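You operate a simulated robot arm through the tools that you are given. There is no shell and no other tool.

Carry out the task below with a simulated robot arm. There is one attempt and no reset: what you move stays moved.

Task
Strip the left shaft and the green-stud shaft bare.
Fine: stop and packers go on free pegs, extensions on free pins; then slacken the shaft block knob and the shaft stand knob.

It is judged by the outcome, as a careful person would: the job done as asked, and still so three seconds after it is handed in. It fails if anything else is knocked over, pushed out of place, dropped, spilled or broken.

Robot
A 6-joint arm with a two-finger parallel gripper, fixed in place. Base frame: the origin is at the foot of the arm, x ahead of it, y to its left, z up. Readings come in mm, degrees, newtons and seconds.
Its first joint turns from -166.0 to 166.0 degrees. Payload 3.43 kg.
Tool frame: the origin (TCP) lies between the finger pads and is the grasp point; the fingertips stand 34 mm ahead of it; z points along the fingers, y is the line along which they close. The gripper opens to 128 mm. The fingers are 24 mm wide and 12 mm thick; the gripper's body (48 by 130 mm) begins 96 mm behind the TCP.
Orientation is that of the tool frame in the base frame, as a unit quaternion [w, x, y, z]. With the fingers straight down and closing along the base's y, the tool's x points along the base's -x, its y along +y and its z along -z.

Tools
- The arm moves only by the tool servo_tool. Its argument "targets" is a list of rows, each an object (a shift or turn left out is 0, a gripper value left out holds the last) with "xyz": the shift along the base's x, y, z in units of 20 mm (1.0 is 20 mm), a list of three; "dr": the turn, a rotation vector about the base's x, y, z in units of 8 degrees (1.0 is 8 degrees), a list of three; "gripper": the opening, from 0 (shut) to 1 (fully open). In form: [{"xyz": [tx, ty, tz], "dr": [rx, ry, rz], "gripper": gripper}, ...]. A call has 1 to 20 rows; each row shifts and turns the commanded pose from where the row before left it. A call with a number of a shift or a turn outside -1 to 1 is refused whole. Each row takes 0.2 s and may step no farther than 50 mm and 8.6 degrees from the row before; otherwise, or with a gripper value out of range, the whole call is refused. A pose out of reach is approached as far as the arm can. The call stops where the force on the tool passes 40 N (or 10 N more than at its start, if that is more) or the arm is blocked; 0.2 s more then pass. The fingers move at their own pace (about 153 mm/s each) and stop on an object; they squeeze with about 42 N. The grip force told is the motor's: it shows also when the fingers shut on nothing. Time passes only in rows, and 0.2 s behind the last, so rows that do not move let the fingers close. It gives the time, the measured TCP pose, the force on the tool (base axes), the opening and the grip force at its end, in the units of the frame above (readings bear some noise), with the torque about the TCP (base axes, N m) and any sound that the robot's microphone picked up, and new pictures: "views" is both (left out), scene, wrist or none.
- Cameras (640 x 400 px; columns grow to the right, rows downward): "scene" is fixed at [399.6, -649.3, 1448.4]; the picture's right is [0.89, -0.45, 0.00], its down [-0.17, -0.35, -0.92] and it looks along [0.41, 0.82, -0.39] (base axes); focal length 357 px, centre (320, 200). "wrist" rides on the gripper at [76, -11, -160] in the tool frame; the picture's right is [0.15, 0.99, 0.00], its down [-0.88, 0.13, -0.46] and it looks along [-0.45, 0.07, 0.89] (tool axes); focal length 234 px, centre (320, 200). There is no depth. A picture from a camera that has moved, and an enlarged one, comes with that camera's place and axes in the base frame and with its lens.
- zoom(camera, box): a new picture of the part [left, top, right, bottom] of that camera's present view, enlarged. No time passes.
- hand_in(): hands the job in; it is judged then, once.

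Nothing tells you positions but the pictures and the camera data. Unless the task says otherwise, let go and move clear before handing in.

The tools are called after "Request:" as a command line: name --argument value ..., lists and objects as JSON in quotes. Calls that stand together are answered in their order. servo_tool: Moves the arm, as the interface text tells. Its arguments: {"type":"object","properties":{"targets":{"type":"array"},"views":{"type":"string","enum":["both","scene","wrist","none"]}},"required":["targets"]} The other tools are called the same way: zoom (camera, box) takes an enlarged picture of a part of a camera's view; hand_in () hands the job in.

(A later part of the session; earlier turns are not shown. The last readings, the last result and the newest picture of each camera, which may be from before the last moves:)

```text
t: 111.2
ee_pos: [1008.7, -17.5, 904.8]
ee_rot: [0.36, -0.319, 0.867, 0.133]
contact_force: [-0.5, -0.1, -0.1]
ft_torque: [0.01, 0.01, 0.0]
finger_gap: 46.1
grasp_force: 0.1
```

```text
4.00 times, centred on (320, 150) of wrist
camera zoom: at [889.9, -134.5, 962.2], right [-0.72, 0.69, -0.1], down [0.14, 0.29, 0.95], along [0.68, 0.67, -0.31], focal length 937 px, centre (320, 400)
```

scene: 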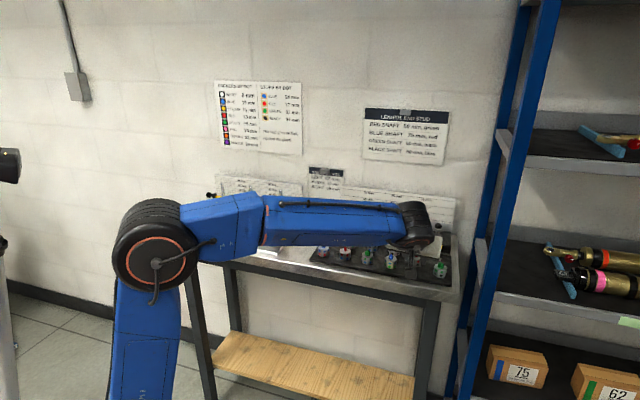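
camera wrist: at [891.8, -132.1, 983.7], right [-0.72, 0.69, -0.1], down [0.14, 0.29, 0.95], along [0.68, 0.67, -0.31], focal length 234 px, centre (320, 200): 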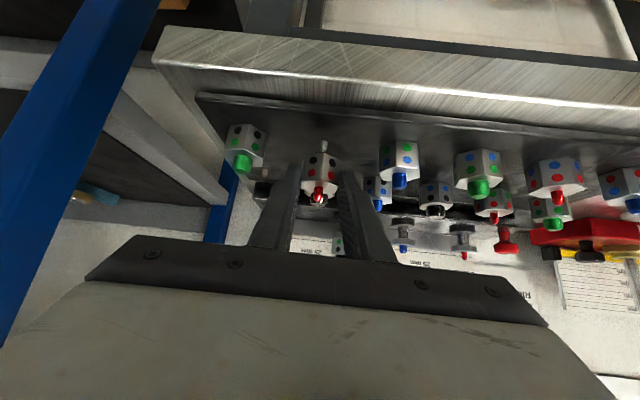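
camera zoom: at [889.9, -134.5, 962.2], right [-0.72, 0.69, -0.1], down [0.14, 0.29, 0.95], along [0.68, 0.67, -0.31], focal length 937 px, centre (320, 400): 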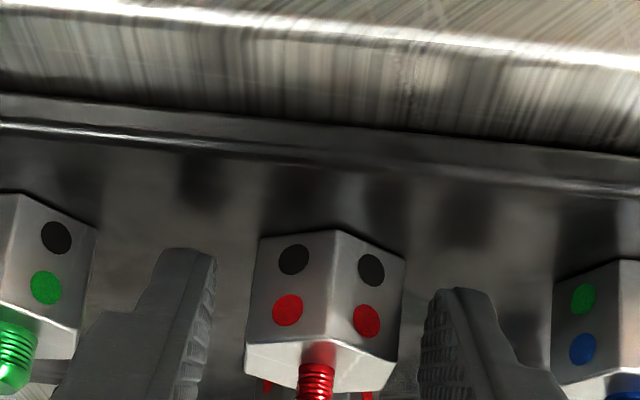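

Request:
servo_tool --targets '[{"xyz": [-0.54, -0.46, 0.71]}, {"xyz": [-0.54, -0.46, 0.71]}, {"xyz": [-0.54, -0.46, 0.71]}, {"xyz": [0, 0, 0.8]}, {"xyz": [0, 0, 0.8]}]'

Request:
zoom --camera "wrist" --box '[200, 30, 400, 180]'

Request:
zoom --camera "scene" --box '[370, 215, 450, 285]'

```text
t: 112.4
ee_pos: [978.9, -45.9, 979.0]
ee_rot: [0.36, -0.319, 0.867, 0.132]
contact_force: [0.4, 0.1, -0.3]
ft_torque: [-0.01, 0.01, -0.01]
finger_gap: 46.2
grasp_force: 0.1
camera wrist: at [859.0, -161.9, 1037.1], right [-0.72, 0.69, -0.1], down [0.14, 0.29, 0.95], along [0.68, 0.67, -0.31], focal length 234 px, centre (320, 200)
```

scene: 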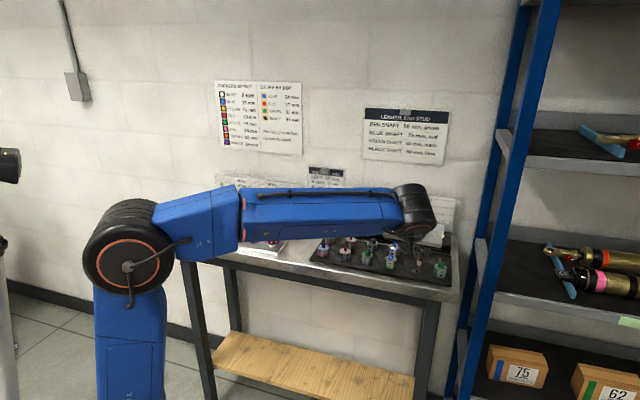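
wrist: 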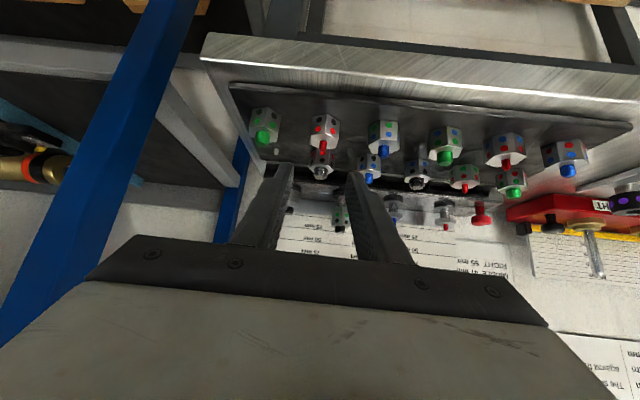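

```text
2.67 times, centred on (300, 105) of wrist
camera zoom: at [859.0, -161.9, 1037.1], right [-0.72, 0.69, -0.1], down [0.14, 0.29, 0.95], along [0.68, 0.67, -0.31], focal length 624 px, centre (373, 453)
```

zoom: 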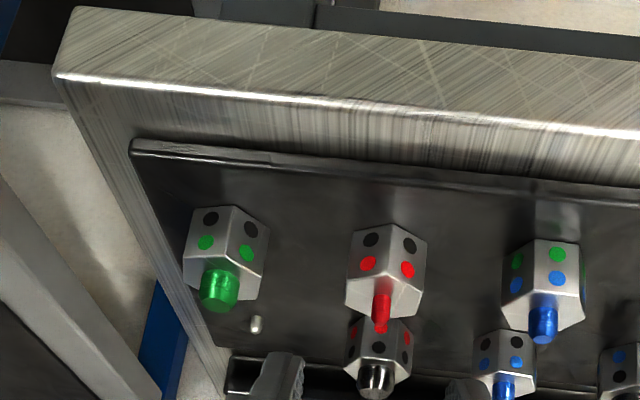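

```text
5.71 times, centred on (410, 250) of scene
camera zoom: at [399.6, -649.3, 1448.4], right [0.89, -0.45, 0.0], down [-0.17, -0.35, -0.92], along [0.41, 0.82, -0.39], focal length 2040 px, centre (-194, -86)
```

zoom: 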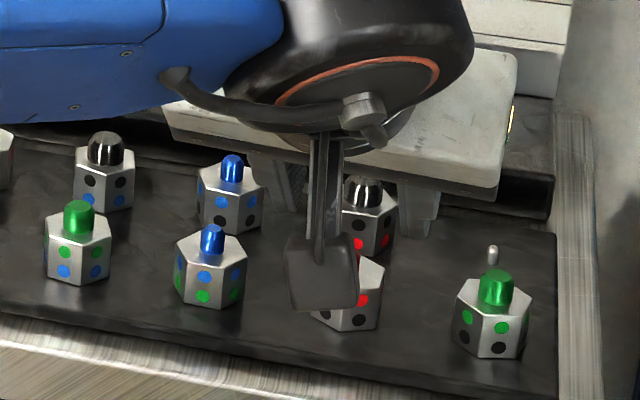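

The first extension stands upright on its pin in line with the row. Now back to the shaft for the lower extension.

Request:
servo_tool --targets '[{"xyz": [0.4, 0.965, 0.5], "gripper": 0.4}, {"xyz": [0.5, 0.965, 0.5]}, {"xyz": [0.55, 0.965, 0.4]}, {"xyz": [0.55, 0.965, 0.24]}, {"xyz": [0.55, 0.965, 0]}, {"xyz": [0.6, 0.965, 0]}, {"xyz": [0.6, 0.965, 0]}, {"xyz": [0.69, 0.965, 0]}, {"xyz": [0, 0, 0]}]'

Request:
zoom --camera "wrist" --box '[240, 90, 400, 210]'

```text
t: 114.4
ee_pos: [1067.1, 110.5, 1011.5]
ee_rot: [0.36, -0.319, 0.867, 0.133]
contact_force: [-0.1, -0.2, 0.1]
ft_torque: [0.01, 0.0, 0.02]
finger_gap: 51.2
grasp_force: 0.2
camera wrist: at [948.0, -6.0, 1069.3], right [-0.72, 0.69, -0.1], down [0.14, 0.29, 0.95], along [0.68, 0.67, -0.31], focal length 234 px, centre (320, 200)
```

scene: 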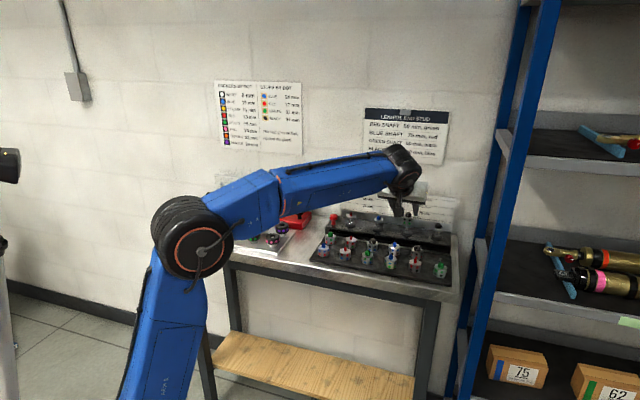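
wrist: 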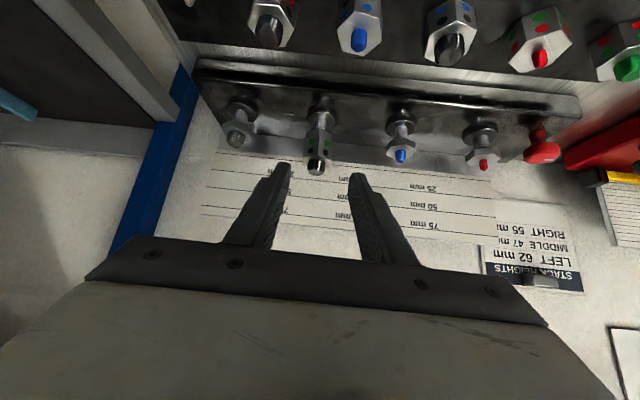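

```text
3.33 times, centred on (320, 150) of wrist
camera zoom: at [948.0, -6.0, 1069.3], right [-0.72, 0.69, -0.1], down [0.14, 0.29, 0.95], along [0.68, 0.67, -0.31], focal length 781 px, centre (320, 367)
```

zoom: 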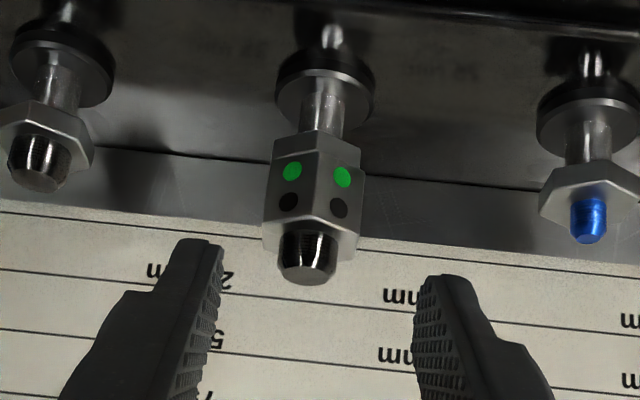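

Request:
servo_tool --targets '[{"xyz": [0.627, 0.495, -0.78]}, {"xyz": [0.627, 0.495, -0.78]}, {"xyz": [0.627, 0.495, -0.78]}, {"xyz": [0, 0, 0]}]' --views "none"

Request:
zoom --camera "wrist" --box '[240, 100, 400, 220]'

Request:
zoom --camera "scene" --box '[385, 195, 435, 245]'

```text
t: 115.4
ee_pos: [1103.0, 139.4, 965.7]
ee_rot: [0.36, -0.319, 0.866, 0.133]
contact_force: [-0.1, 0.8, 0.6]
ft_torque: [0.03, 0.0, -0.01]
finger_gap: 51.1
grasp_force: 0.0
```

```text
3.33 times, centred on (320, 160) of wrist
camera zoom: at [984.5, 22.7, 1023.5], right [-0.72, 0.69, -0.1], down [0.14, 0.29, 0.95], along [0.68, 0.67, -0.31], focal length 781 px, centre (320, 333)
```

zoom: 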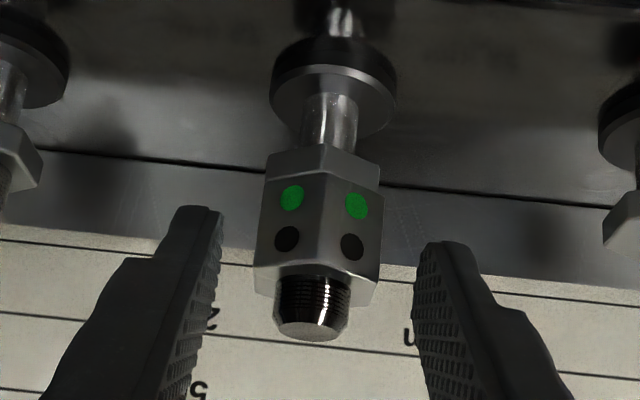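

```text
8.00 times, centred on (410, 220) of scene
camera zoom: at [399.6, -649.3, 1448.4], right [0.89, -0.45, 0.0], down [-0.17, -0.35, -0.92], along [0.41, 0.82, -0.39], focal length 2856 px, centre (-400, 40)
```

zoom: 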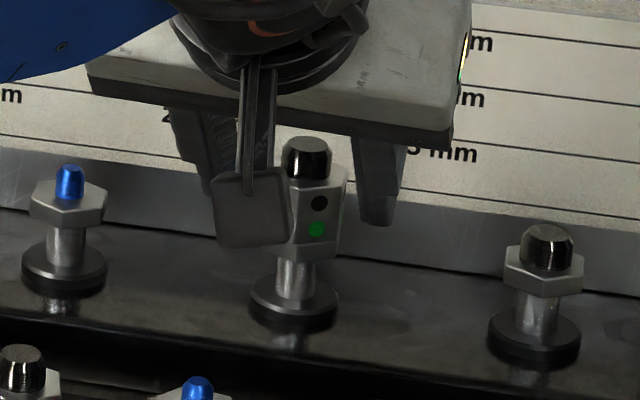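

Request:
servo_tool --targets '[{"xyz": [0.05, 0.05, 0], "gripper": 0.36}, {"xyz": [0, 0, 0], "gripper": 0.3}, {"xyz": [0, 0, 0], "gripper": 0}, {"xyz": [0, 0, 0]}, {"xyz": [0, 0, 0]}, {"xyz": [0, 0, 0]}, {"xyz": [0, 0, 0.05]}, {"xyz": [0, 0, 0.1]}, {"xyz": [0, 0, 0]}]' --views "none"

Request:
zoom --camera "wrist" --box '[240, 100, 400, 220]'

Request:
zoom --camera "scene" --box '[385, 195, 435, 245]'

```text
t: 117.4
ee_pos: [1103.4, 140.8, 967.6]
ee_rot: [0.359, -0.318, 0.867, 0.133]
contact_force: [4.4, -6.1, -3.8]
ft_torque: [-0.22, -0.11, -0.12]
finger_gap: 31.4
grasp_force: 42.4
```

```text
3.33 times, centred on (320, 160) of wrist
camera zoom: at [985.1, 23.4, 1025.6], right [-0.72, 0.69, -0.1], down [0.14, 0.29, 0.95], along [0.68, 0.67, -0.31], focal length 781 px, centre (320, 333)
```

zoom: 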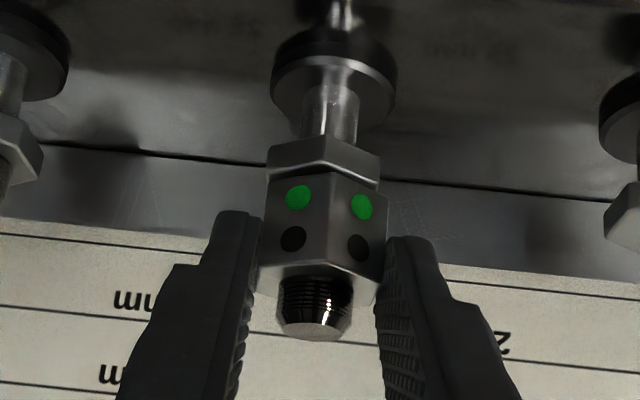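

```text
8.00 times, centred on (410, 220) of scene
camera zoom: at [399.6, -649.3, 1448.4], right [0.89, -0.45, 0.0], down [-0.17, -0.35, -0.92], along [0.41, 0.82, -0.39], focal length 2856 px, centre (-400, 40)
```

zoom: 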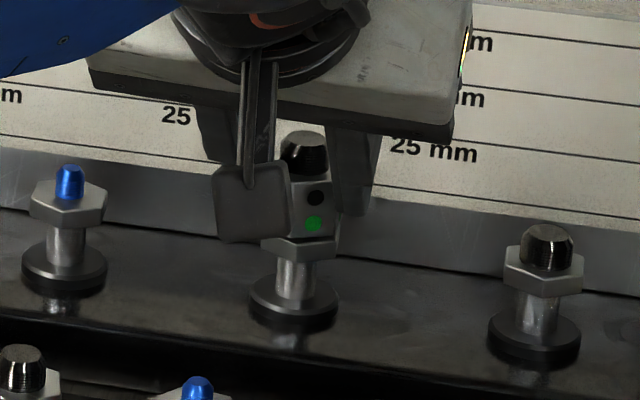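

The lower extension is coming off too, with just a little sideways load. I'll shift slightly to relieve that and lift it clear of the green stud.

Request:
servo_tool --targets '[{"xyz": [0.03, -0.035, 0.1]}, {"xyz": [0, 0, 0.15]}, {"xyz": [0, 0, 0.15]}, {"xyz": [0, 0, 0.15]}, {"xyz": [0, 0, 0.15]}, {"xyz": [0, 0, 0.15]}, {"xyz": [0, 0, 0.15]}, {"xyz": [0, 0, 0.15]}, {"xyz": [0, 0, 0.15]}, {"xyz": [0, 0, 0]}]' --views "none"

Request:
zoom --camera "wrist" --box '[240, 80, 400, 200]'

Request:
zoom --camera "scene" --box '[385, 190, 435, 240]'

```text
t: 119.6
ee_pos: [1104.7, 139.7, 995.1]
ee_rot: [0.359, -0.32, 0.867, 0.133]
contact_force: [-0.4, -0.7, -0.5]
ft_torque: [0.0, 0.03, 0.0]
finger_gap: 31.2
grasp_force: 42.4
```

```text
3.33 times, centred on (320, 140) of wrist
camera zoom: at [985.9, 23.1, 1052.3], right [-0.72, 0.69, -0.1], down [0.14, 0.29, 0.95], along [0.68, 0.67, -0.31], focal length 781 px, centre (320, 400)
```

zoom: 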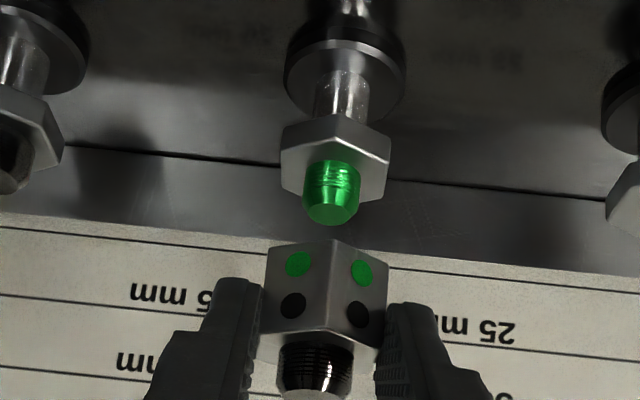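

```text
8.00 times, centred on (410, 215) of scene
camera zoom: at [399.6, -649.3, 1448.4], right [0.89, -0.45, 0.0], down [-0.17, -0.35, -0.92], along [0.41, 0.82, -0.39], focal length 2856 px, centre (-400, 80)
```

zoom: 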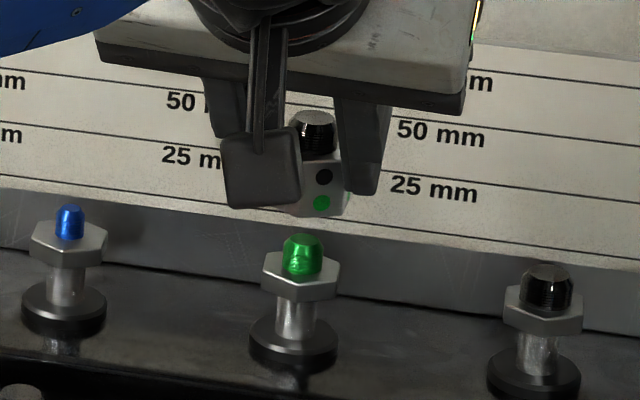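

The green-stud shaft is bare. I'll carry this extension to the remaining free pin at about (1125, 1) and hover above it.

Request:
servo_tool --targets '[{"xyz": [-0.3, -0.26, 0.3]}, {"xyz": [-0.3, -0.5, 0]}, {"xyz": [0, -0.95, 0]}, {"xyz": [0, -0.95, 0]}, {"xyz": [0.1, -0.95, 0]}, {"xyz": [0.1, -0.95, 0]}, {"xyz": [0.2, -0.95, 0]}, {"xyz": [0.2, -0.95, 0]}, {"xyz": [0.17, -0.95, 0]}, {"xyz": [0, -0.25, -0.5]}, {"xyz": [0, 0, -0.7]}, {"xyz": [0, 0, -0.7]}, {"xyz": [0, 0, -0.7]}, {"xyz": [0, 0, 0]}]'

Request:
zoom --camera "wrist" --box '[220, 60, 420, 210]'

Request:
zoom --camera "scene" --box '[380, 210, 460, 280]'

```text
t: 122.6
ee_pos: [1107.4, -13.7, 948.3]
ee_rot: [0.36, -0.319, 0.867, 0.132]
contact_force: [-0.8, 0.2, -1.7]
ft_torque: [-0.05, 0.01, 0.02]
finger_gap: 31.4
grasp_force: 41.9
camera wrist: at [989.0, -130.1, 1006.3], right [-0.72, 0.69, -0.1], down [0.14, 0.29, 0.95], along [0.68, 0.67, -0.31], focal length 234 px, centre (320, 200)
```

scene: 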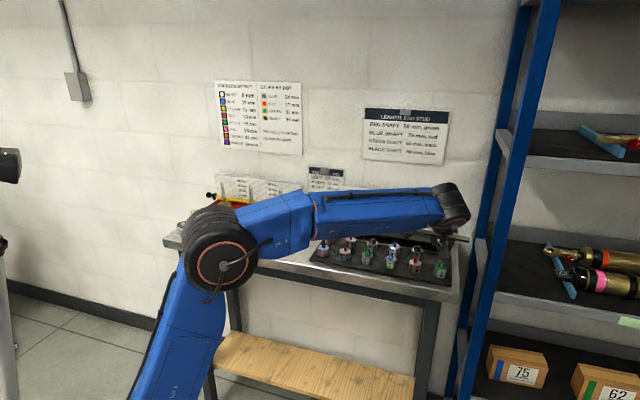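
wrist: 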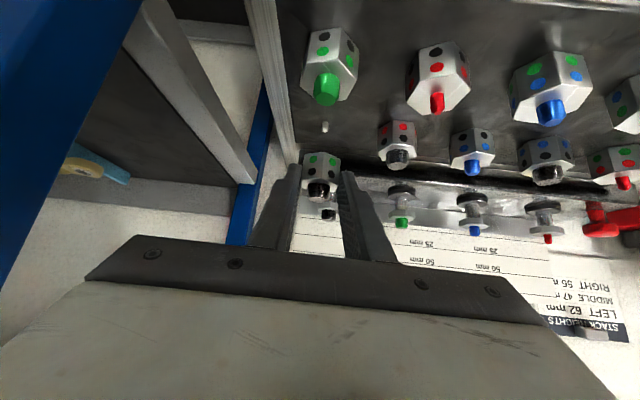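

```text
2.67 times, centred on (320, 135) of wrist
camera zoom: at [989.0, -130.1, 1006.3], right [-0.72, 0.69, -0.1], down [0.14, 0.29, 0.95], along [0.68, 0.67, -0.31], focal length 624 px, centre (320, 373)
```

zoom: 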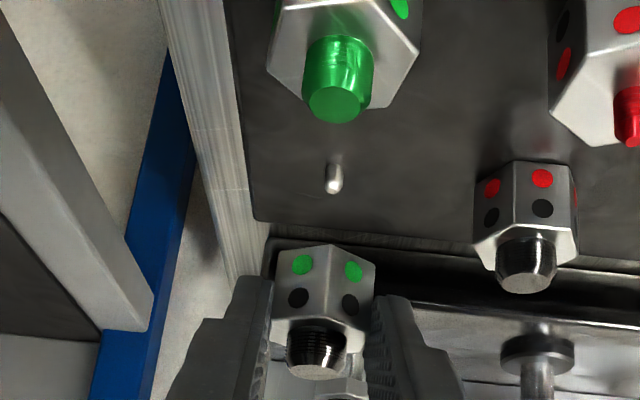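

```text
5.71 times, centred on (420, 245) of scene
camera zoom: at [399.6, -649.3, 1448.4], right [0.89, -0.45, 0.0], down [-0.17, -0.35, -0.92], along [0.41, 0.82, -0.39], focal length 2040 px, centre (-251, -57)
```

zoom: 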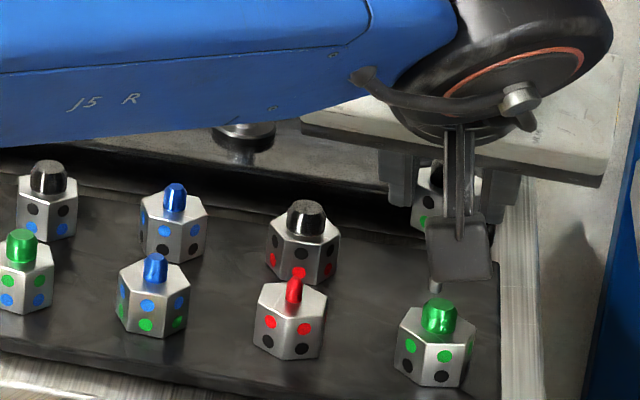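

Request:
servo_tool --targets '[{"xyz": [-0.06, -0.07, 0]}, {"xyz": [0, 0, -0.5]}, {"xyz": [0, 0, -0.5]}, {"xyz": [0, 0, -0.35]}, {"xyz": [0, 0, 0]}]' --views "none"

Request:
zoom --camera "wrist" --box '[240, 80, 400, 200]'

Request:
zoom --camera "scene" --box '[400, 220, 460, 280]'

```text
t: 123.8
ee_pos: [1107.1, -16.3, 922.6]
ee_rot: [0.36, -0.319, 0.867, 0.132]
contact_force: [-0.6, 0.2, -1.1]
ft_torque: [0.03, 0.02, -0.02]
finger_gap: 30.9
grasp_force: 42.0
```

```text
3.33 times, centred on (320, 140) of wrist
camera zoom: at [987.9, -132.0, 979.3], right [-0.72, 0.69, -0.1], down [0.14, 0.29, 0.95], along [0.68, 0.67, -0.31], focal length 781 px, centre (320, 400)
```

zoom: 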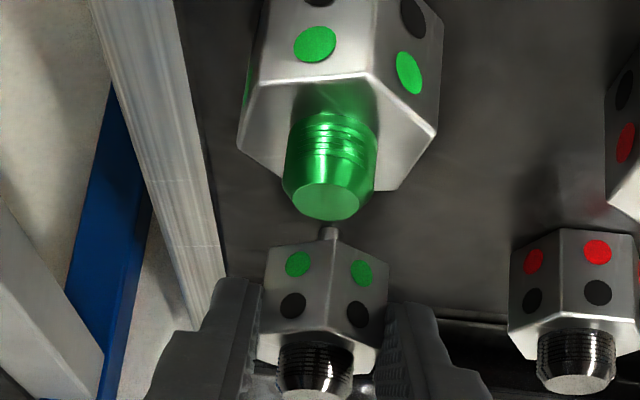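

```text
6.67 times, centred on (430, 250) of scene
camera zoom: at [399.6, -649.3, 1448.4], right [0.89, -0.45, 0.0], down [-0.17, -0.35, -0.92], along [0.41, 0.82, -0.39], focal length 2380 px, centre (-413, -133)
```

zoom: 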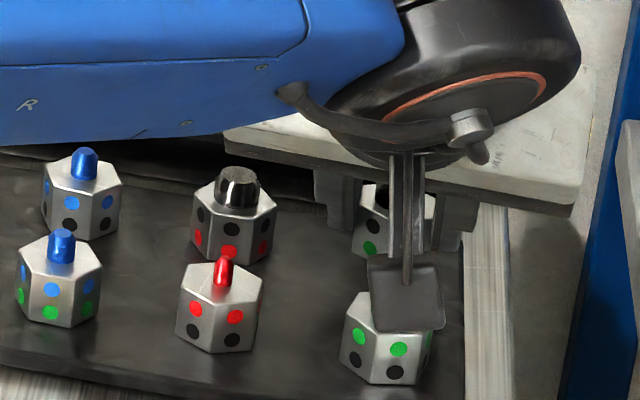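

Request:
servo_tool --targets '[{"xyz": [-0.055, -0.05, -0.1]}, {"xyz": [0, 0, -0.1]}, {"xyz": [0, 0, -0.1]}, {"xyz": [0, 0, 0]}]' --views "none"

Request:
servo_tool --targets '[{"xyz": [0, 0, -0.1]}, {"xyz": [0, 0, 0]}]' --views "none"

Request:
zoom --camera "wrist" --box '[240, 100, 400, 200]'

```text
t: 124.8
ee_pos: [1105.1, -16.5, 915.9]
ee_rot: [0.36, -0.319, 0.867, 0.133]
contact_force: [-0.2, 0.5, -1.4]
ft_torque: [0.0, 0.04, 0.0]
finger_gap: 31.3
grasp_force: 42.1
```

```text
t: 125.4
ee_pos: [1105.7, -15.7, 914.7]
ee_rot: [0.36, -0.319, 0.867, 0.133]
contact_force: [-0.3, 0.5, -0.1]
ft_torque: [-0.03, -0.02, -0.01]
finger_gap: 31.1
grasp_force: 42.2
```

```text
4.00 times, centred on (320, 150) of wrist
camera zoom: at [986.4, -132.4, 971.6], right [-0.72, 0.69, -0.1], down [0.14, 0.29, 0.95], along [0.68, 0.67, -0.31], focal length 937 px, centre (320, 400)
```

zoom: 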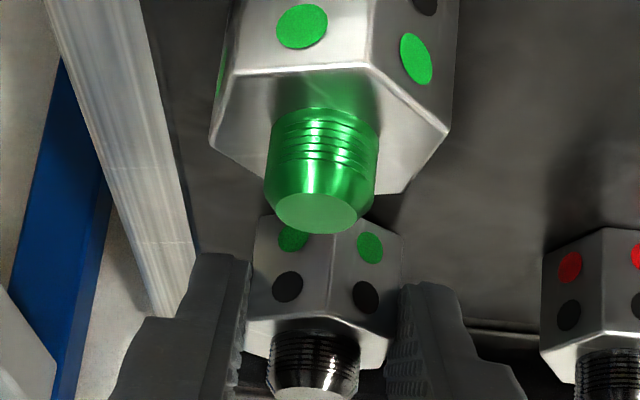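

Request:
servo_tool --targets '[{"xyz": [0, 0, -0.1]}, {"xyz": [0, 0, 0]}]' --views "none"

```text
t: 126.0
ee_pos: [1105.9, -15.2, 911.3]
ee_rot: [0.36, -0.319, 0.866, 0.133]
contact_force: [0.2, -0.3, -1.1]
ft_torque: [0.0, 0.02, 0.01]
finger_gap: 31.3
grasp_force: 41.7
```

Request:
servo_tool --targets '[{"xyz": [0, 0, -0.08]}, {"xyz": [0, 0, 0]}]' --views "none"

```text
t: 126.6
ee_pos: [1107.0, -16.1, 909.3]
ee_rot: [0.361, -0.318, 0.867, 0.132]
contact_force: [0.2, 0.4, -0.6]
ft_torque: [-0.01, 0.05, 0.0]
finger_gap: 31.5
grasp_force: 42.5
```

Request:
servo_tool --targets '[{"xyz": [0, 0, -0.06]}, {"xyz": [0, 0, 0]}]' --views "none"

Request:
zoom --camera "wrist" --box '[240, 100, 400, 200]'

Request:
zoom --camera "scene" --box '[400, 220, 460, 280]'

```text
t: 127.2
ee_pos: [1104.9, -16.1, 909.0]
ee_rot: [0.361, -0.319, 0.867, 0.132]
contact_force: [2.4, 1.2, 5.7]
ft_torque: [0.23, -0.14, -0.07]
finger_gap: 31.4
grasp_force: 42.6
```

```text
4.00 times, centred on (320, 150) of wrist
camera zoom: at [986.8, -132.8, 967.4], right [-0.72, 0.69, -0.1], down [0.14, 0.29, 0.95], along [0.68, 0.67, -0.31], focal length 937 px, centre (320, 400)
```

zoom: 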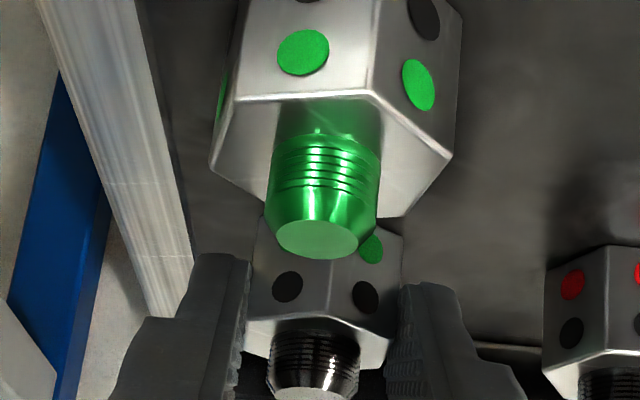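

```text
6.67 times, centred on (430, 250) of scene
camera zoom: at [399.6, -649.3, 1448.4], right [0.89, -0.45, 0.0], down [-0.17, -0.35, -0.92], along [0.41, 0.82, -0.39], focal length 2380 px, centre (-413, -133)
```

zoom: 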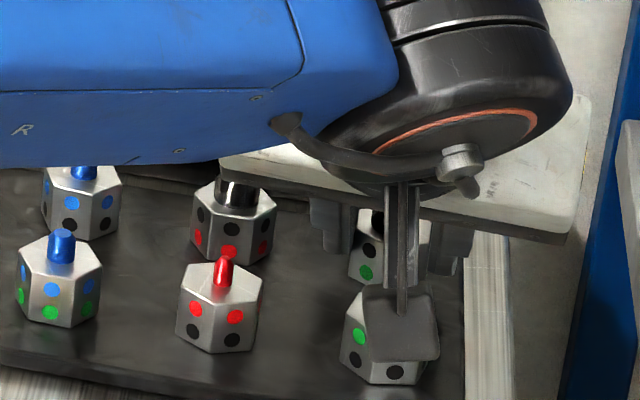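

It touched down (6 N) level with its neighbour. Releasing gently and checking.

Request:
servo_tool --targets '[{"xyz": [0, 0, 0], "gripper": 0.28}, {"xyz": [0, 0, 0], "gripper": 0.36}, {"xyz": [0, 0, 0]}, {"xyz": [0, 0, 0]}]' --views "none"

Request:
zoom --camera "wrist" --box '[240, 100, 400, 200]'

Request:
zoom --camera "scene" --box '[400, 220, 460, 280]'

```text
t: 128.2
ee_pos: [1105.6, -17.2, 909.4]
ee_rot: [0.36, -0.32, 0.867, 0.132]
contact_force: [0.7, -0.6, 1.1]
ft_torque: [-0.04, 0.0, -0.04]
finger_gap: 46.2
grasp_force: 0.1
```

```text
4.00 times, centred on (320, 150) of wrist
camera zoom: at [986.9, -132.9, 966.7], right [-0.72, 0.69, -0.1], down [0.14, 0.29, 0.95], along [0.68, 0.67, -0.31], focal length 937 px, centre (320, 400)
```

zoom: 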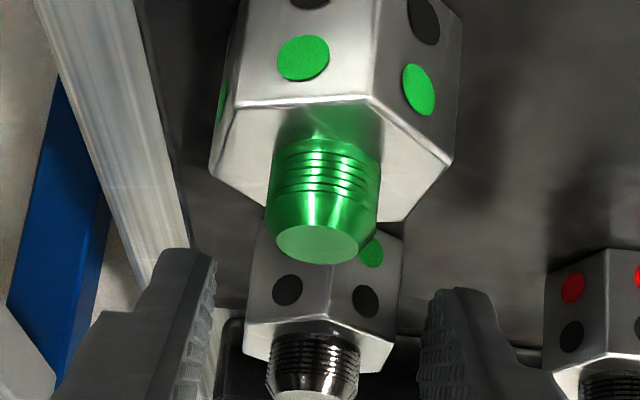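

```text
6.67 times, centred on (430, 250) of scene
camera zoom: at [399.6, -649.3, 1448.4], right [0.89, -0.45, 0.0], down [-0.17, -0.35, -0.92], along [0.41, 0.82, -0.39], focal length 2380 px, centre (-413, -133)
```

zoom: 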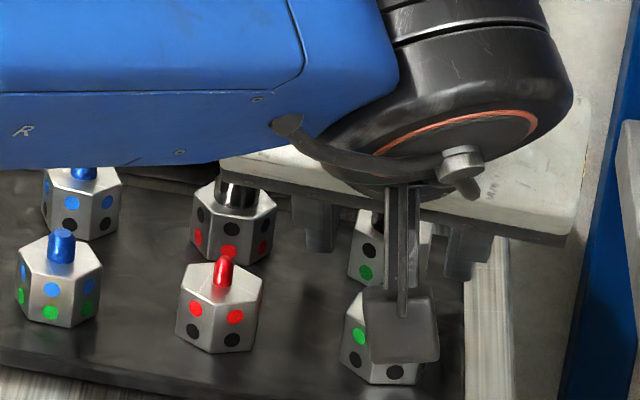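

Request:
servo_tool --targets '[{"xyz": [-0.27, -0.23, 0.6]}, {"xyz": [-0.4, -0.34, 0.7]}, {"xyz": [-0.54, -0.46, 0.8]}, {"xyz": [-0.54, -0.46, 0.8]}, {"xyz": [-0.54, -0.46, 0.8]}, {"xyz": [-0.5, 0, 0.6]}]'

Request:
zoom --camera "wrist" --box '[200, 30, 500, 200]'

Request:
zoom --camera "scene" --box '[370, 200, 460, 280]'

```text
t: 129.6
ee_pos: [1050.0, -56.0, 995.1]
ee_rot: [0.36, -0.32, 0.866, 0.134]
contact_force: [0.1, -0.1, -0.6]
ft_torque: [0.03, 0.03, 0.01]
finger_gap: 46.0
grasp_force: 0.1
camera wrist: at [931.1, -172.6, 1052.9], right [-0.72, 0.69, -0.1], down [0.14, 0.29, 0.95], along [0.68, 0.67, -0.31], focal length 234 px, centre (320, 200)
```

scene: 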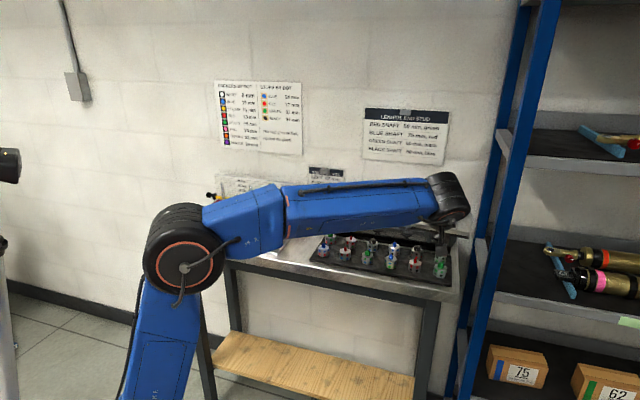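
wrist: 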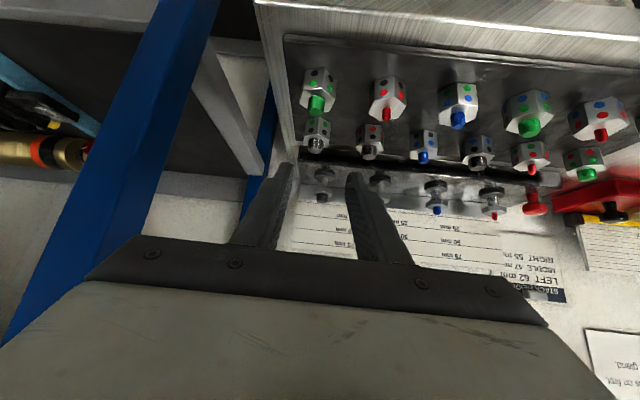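

```text
2.13 times, centred on (350, 115) of wrist
camera zoom: at [931.1, -172.6, 1052.9], right [-0.72, 0.69, -0.1], down [0.14, 0.29, 0.95], along [0.68, 0.67, -0.31], focal length 500 px, centre (256, 381)
```

zoom: 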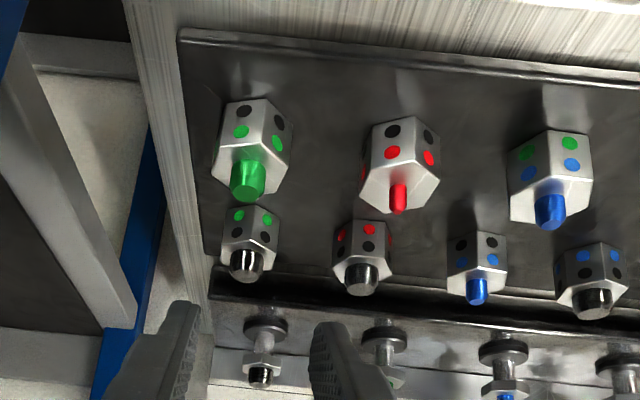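

```text
5.00 times, centred on (415, 240) of scene
camera zoom: at [399.6, -649.3, 1448.4], right [0.89, -0.45, 0.0], down [-0.17, -0.35, -0.92], along [0.41, 0.82, -0.39], focal length 1785 px, centre (-155, 0)
```

zoom: 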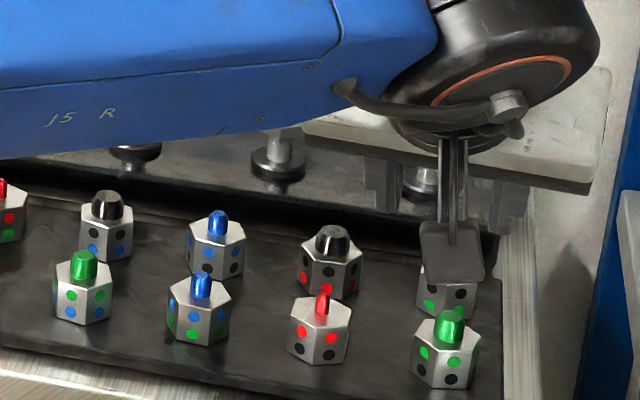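

Both extensions are on their pins, and the green-stud shaft shows its bare green stud. Next are the knobs: I'll bring the tool back upright and look at the stand's red knob and the block's black knob.

Request:
servo_tool --targets '[{"xyz": [-0.7, 0.9, 0.1]}, {"xyz": [-0.7, 0.95, 0.1]}, {"xyz": [-0.7, 0.95, 0]}, {"xyz": [-0.7, 0.95, 0]}, {"xyz": [-0.7, 0.95, 0], "dr": [-0.6494, 0.7604, 0]}, {"xyz": [-0.7, 0.95, 0], "dr": [-0.6494, 0.7604, 0]}, {"xyz": [-0.7, 0.95, 0], "dr": [-0.6494, 0.7604, 0]}, {"xyz": [-0.7, 0.95, 0], "dr": [-0.6494, 0.7604, 0]}, {"xyz": [-0.7, 0.95, 0], "dr": [-0.6494, 0.7604, 0]}, {"xyz": [-0.7, 0.95, 0], "dr": [-0.406, 0.475, 0]}, {"xyz": [-0.7, 0.95, 0], "dr": [0, 0, 0.5625]}, {"xyz": [0, 0.9, 0]}, {"xyz": [0, 0.5, 0]}]'

Request:
zoom --camera "wrist" --box '[200, 60, 640, 260]'

Request:
zoom --camera "scene" --box '[270, 180, 370, 250]'

```text
t: 132.4
ee_pos: [894.7, 180.4, 996.9]
ee_rot: [0.001, -0.383, 0.924, 0.0]
contact_force: [-0.1, -0.2, -0.9]
ft_torque: [-0.03, -0.02, -0.02]
finger_gap: 46.1
grasp_force: 0.1
camera wrist: at [849.9, 119.4, 1156.7], right [-0.8, 0.6, 0.0], down [0.53, 0.71, 0.46], along [0.27, 0.37, -0.89], focal length 234 px, centre (320, 200)
```

scene: 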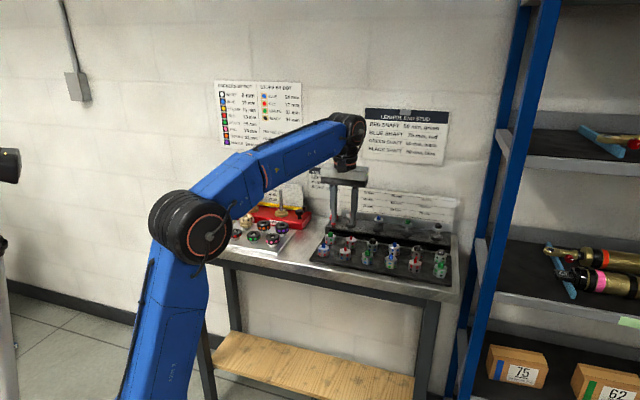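
wrist: 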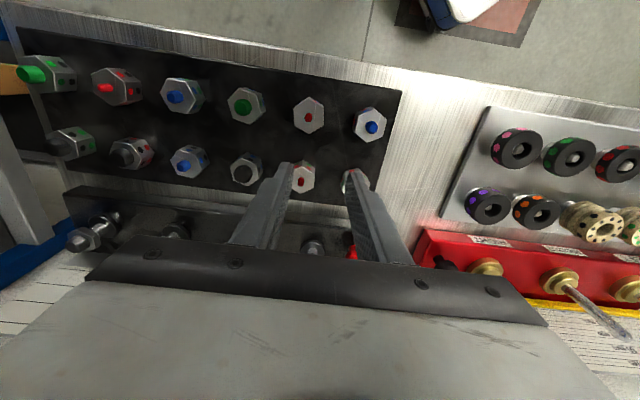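

```text
1.45 times, centred on (420, 160) of wrist
camera zoom: at [849.9, 119.4, 1156.7], right [-0.8, 0.6, 0.0], down [0.53, 0.71, 0.46], along [0.27, 0.37, -0.89], focal length 341 px, centre (174, 258)
```

zoom: 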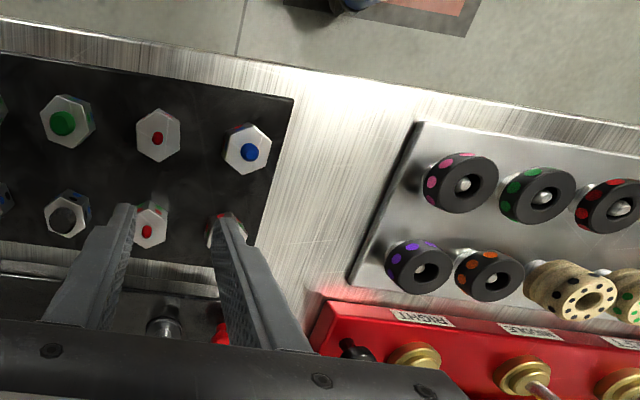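

```text
5.71 times, centred on (320, 215) of scene
camera zoom: at [399.6, -649.3, 1448.4], right [0.89, -0.45, 0.0], down [-0.17, -0.35, -0.92], along [0.41, 0.82, -0.39], focal length 2040 px, centre (320, 114)
```

zoom: 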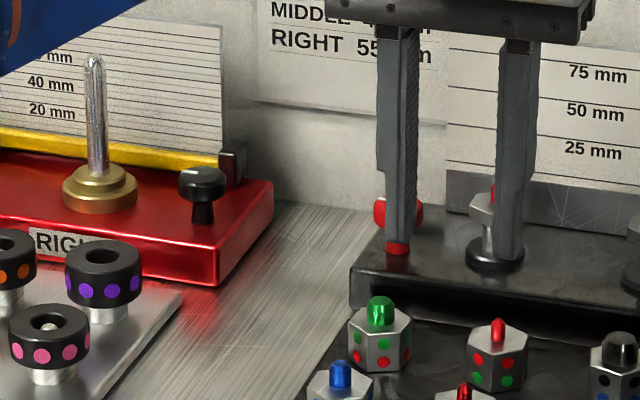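

Request:
zoom --camera "scene" --box '[294, 200, 318, 224]'

Request:
zoom --camera "wrist" --box '[400, 220, 500, 290]'

```text
16.00 times, centred on (306, 212) of scene
camera zoom: at [399.6, -649.3, 1448.4], right [0.89, -0.45, 0.0], down [-0.17, -0.35, -0.92], along [0.41, 0.82, -0.39], focal length 5711 px, centre (544, 8)
```

zoom: 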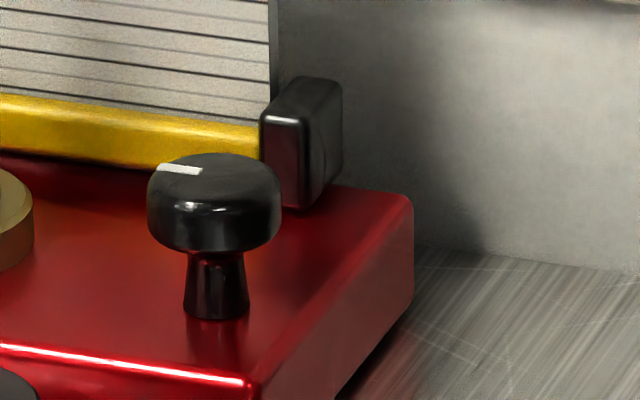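

```text
5.71 times, centred on (450, 255) of wrist
camera zoom: at [849.9, 119.4, 1156.7], right [-0.8, 0.6, 0.0], down [0.53, 0.71, 0.46], along [0.27, 0.37, -0.89], focal length 1338 px, centre (-423, -114)
```

zoom: 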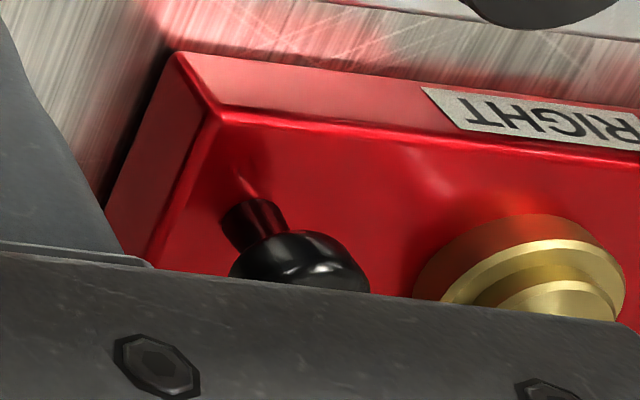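

The block's knob is a round black cap (~29 mm) with a white pointer line, at about (848, 409), top at z ≈ 922. I'll go above it, turning the tool back 45° clockwise so I have room to turn it anticlockwise.

Request:
servo_tool --targets '[{"xyz": [-0.22, 1, 0], "dr": [0, 0, -1]}, {"xyz": [-0.22, 1, 0], "dr": [0, 0, -1]}, {"xyz": [-0.22, 1, 0], "dr": [0, 0, -1]}, {"xyz": [-0.22, 1, 0], "dr": [0, 0, -1]}, {"xyz": [-0.22, 1, 0], "dr": [0, 0, -1]}, {"xyz": [-0.22, 1, 0], "dr": [0, 0, -0.625]}, {"xyz": [-0.22, 1, -0.1]}, {"xyz": [-0.22, 1, -0.1]}, {"xyz": [-0.22, 1, -0.1]}, {"xyz": [-0.22, 1, -0.1]}, {"xyz": [-0.14, 0.9, -0.1]}, {"xyz": [0, 0.5, -0.1]}, {"xyz": [0, 0, 0]}]'

Request:
zoom --camera "wrist" --box '[240, 90, 400, 210]'

Request:
zoom --camera "scene" --box '[280, 170, 340, 230]'

```text
t: 135.2
ee_pos: [848.9, 409.4, 988.1]
ee_rot: [0.001, -0.001, 1.0, 0.001]
contact_force: [0.3, 0.6, 0.5]
ft_torque: [0.02, 0.02, 0.0]
finger_gap: 46.0
grasp_force: 0.2
camera wrist: at [773.9, 398.3, 1146.1], right [-0.15, 0.99, 0.0], down [0.88, 0.13, 0.46], along [0.45, 0.07, -0.89], focal length 234 px, centre (320, 200)
```

scene: 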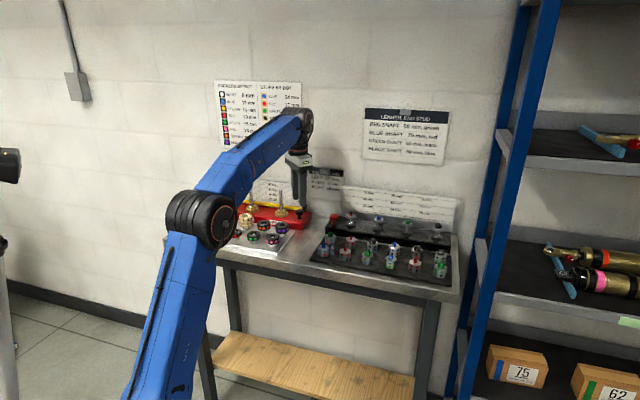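
wrist: 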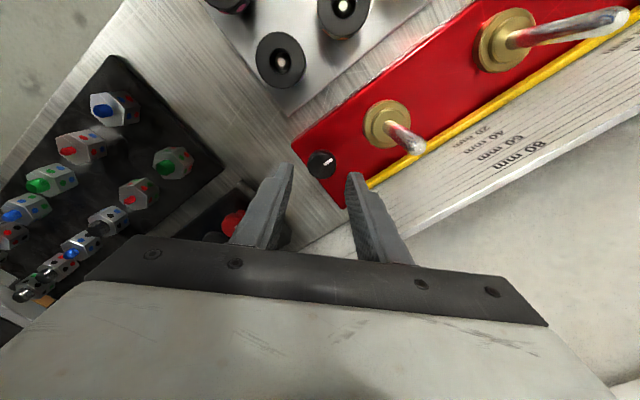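

```text
3.33 times, centred on (320, 150) of wrist
camera zoom: at [773.9, 398.3, 1146.1], right [-0.15, 0.99, 0.0], down [0.88, 0.13, 0.46], along [0.45, 0.07, -0.89], focal length 781 px, centre (320, 367)
```

zoom: 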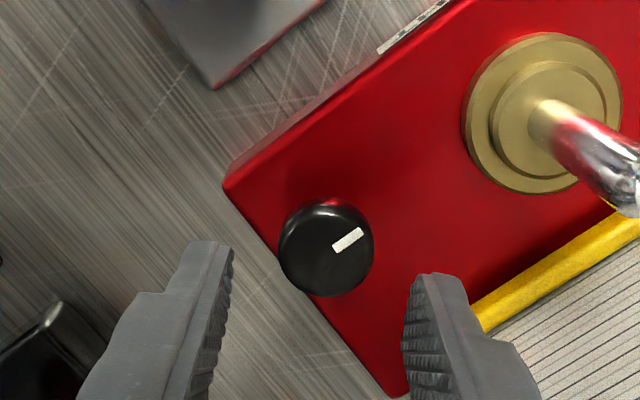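

```text
6.67 times, centred on (310, 200) of scene
camera zoom: at [399.6, -649.3, 1448.4], right [0.89, -0.45, 0.0], down [-0.17, -0.35, -0.92], along [0.41, 0.82, -0.39], focal length 2380 px, centre (387, 200)
```

zoom: 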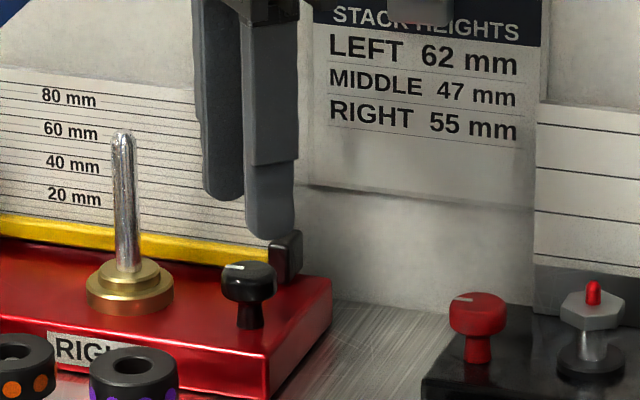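

The tool is right above the black knob; its pointer line is clearly visible. I'll shift ~2 mm and descend so the fingertips straddle the cap.

Request:
servo_tool --targets '[{"xyz": [-0.04, 0.11, -0.45]}, {"xyz": [0, 0, -0.45]}, {"xyz": [0, 0, -0.45]}, {"xyz": [0, 0, -0.45]}, {"xyz": [0, 0, -0.4]}, {"xyz": [0, 0, 0]}]' --views "none"

Request:
zoom --camera "wrist" --box '[240, 110, 400, 230]'

Request:
zoom --camera "scene" --box '[290, 190, 325, 225]'

```text
t: 136.6
ee_pos: [848.3, 410.8, 942.5]
ee_rot: [0.0, 0.0, 1.0, 0.0]
contact_force: [0.3, 0.1, 0.2]
ft_torque: [0.01, 0.0, -0.01]
finger_gap: 45.9
grasp_force: 0.1
```

```text
3.33 times, centred on (320, 170) of wrist
camera zoom: at [772.5, 400.4, 1101.3], right [-0.15, 0.99, 0.0], down [0.88, 0.13, 0.46], along [0.45, 0.07, -0.89], focal length 781 px, centre (320, 300)
```

zoom: 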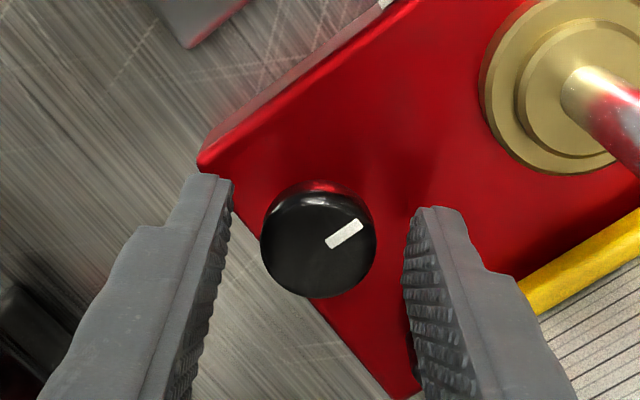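

```text
11.43 times, centred on (308, 208) of scene
camera zoom: at [399.6, -649.3, 1448.4], right [0.89, -0.45, 0.0], down [-0.17, -0.35, -0.92], along [0.41, 0.82, -0.39], focal length 4080 px, centre (463, 114)
```

zoom: 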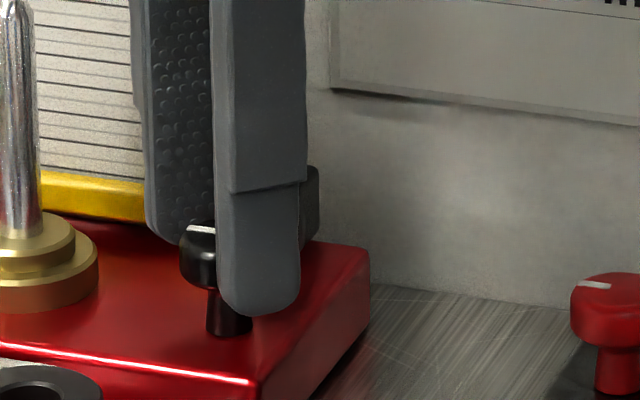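

Request:
servo_tool --targets '[{"xyz": [0, 0, 0], "gripper": 0.28}, {"xyz": [0, 0, 0], "gripper": 0}, {"xyz": [0, 0, 0]}, {"xyz": [0, 0, 0]}]' --views "none"

Request:
zoom --camera "wrist" --box '[280, 140, 360, 200]'

```text
t: 137.6
ee_pos: [847.4, 411.3, 944.0]
ee_rot: [0.002, 0.0, 1.0, 0.0]
contact_force: [0.2, -1.8, -0.5]
ft_torque: [-0.05, -0.02, -0.01]
finger_gap: 28.7
grasp_force: 44.8
```

```text
6.67 times, centred on (320, 170) of wrist
camera zoom: at [772.5, 400.2, 1101.4], right [-0.15, 0.99, 0.0], down [0.88, 0.13, 0.46], along [0.45, 0.07, -0.89], focal length 1561 px, centre (320, 400)
```

zoom: 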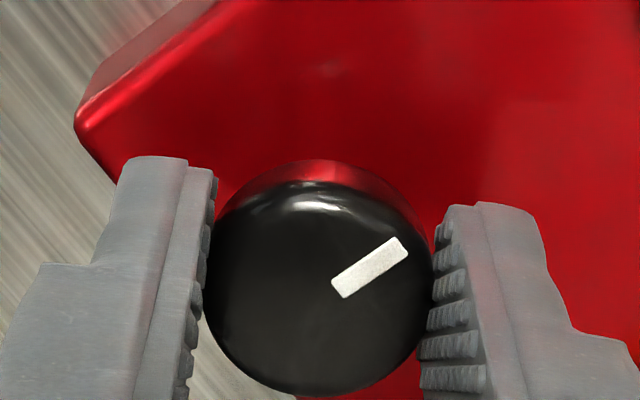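

Gripped. I'll turn anticlockwise 24° first and check that the knob follows.

Request:
servo_tool --targets '[{"dr": [0, 0, 0.5]}, {"dr": [0, 0, 0.5]}, {"dr": [0, 0, 1]}, {"dr": [0, 0, 1]}, {"xyz": [0, 0, 0]}]' --views "none"

Request:
zoom --camera "wrist" --box '[280, 140, 360, 200]'

Request:
zoom --camera "scene" --box '[290, 190, 325, 225]'

```text
t: 138.8
ee_pos: [847.1, 411.0, 942.1]
ee_rot: [0.0, -0.208, 0.978, -0.001]
contact_force: [-9.3, -13.9, -3.7]
ft_torque: [-0.48, 0.4, -0.03]
finger_gap: 28.5
grasp_force: 45.1
```

```text
6.67 times, centred on (320, 170) of wrist
camera zoom: at [783.9, 369.5, 1101.7], right [-0.54, 0.84, 0.0], down [0.75, 0.48, 0.46], along [0.39, 0.24, -0.89], focal length 1561 px, centre (320, 400)
```

zoom: 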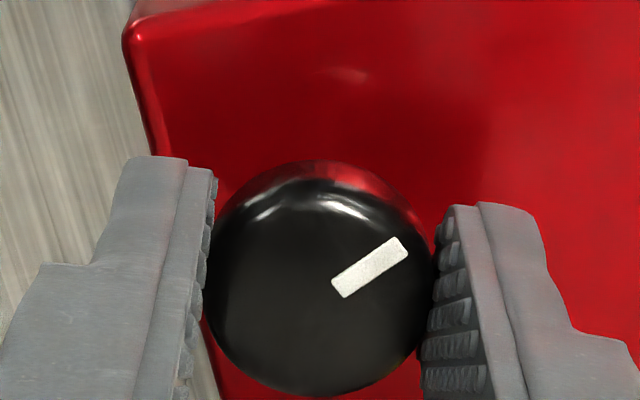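

```text
11.43 times, centred on (308, 208) of scene
camera zoom: at [399.6, -649.3, 1448.4], right [0.89, -0.45, 0.0], down [-0.17, -0.35, -0.92], along [0.41, 0.82, -0.39], focal length 4080 px, centre (463, 114)
```

zoom: 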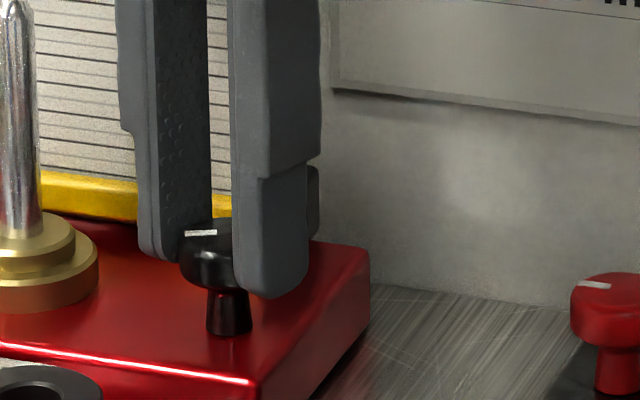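

The knob turns with the gripper. I'll nudge to relieve the side load and keep turning.

Request:
servo_tool --targets '[{"xyz": [-0.03, -0.04, 0]}, {"dr": [0, 0, 1]}, {"dr": [0, 0, 1]}, {"xyz": [0, 0, 0]}]' --views "none"

```text
t: 139.8
ee_pos: [848.1, 409.9, 942.7]
ee_rot: [0.002, -0.342, 0.94, 0.0]
contact_force: [14.1, -8.3, 0.4]
ft_torque: [-0.12, -0.65, 0.0]
finger_gap: 28.7
grasp_force: 45.0
```

Request:
servo_tool --targets '[{"xyz": [0.018, -0.008, 0]}, {"xyz": [0.0025, -0.01, 0], "dr": [0, 0, 1]}, {"xyz": [0.0025, -0.01, 0], "dr": [0, 0, 1]}, {"xyz": [0, 0, 0]}]' --views "none"

```text
t: 140.8
ee_pos: [849.8, 410.5, 943.6]
ee_rot: [0.001, -0.47, 0.883, 0.001]
contact_force: [14.0, -7.9, 7.5]
ft_torque: [-0.28, -0.47, -0.04]
finger_gap: 28.7
grasp_force: 44.5
```

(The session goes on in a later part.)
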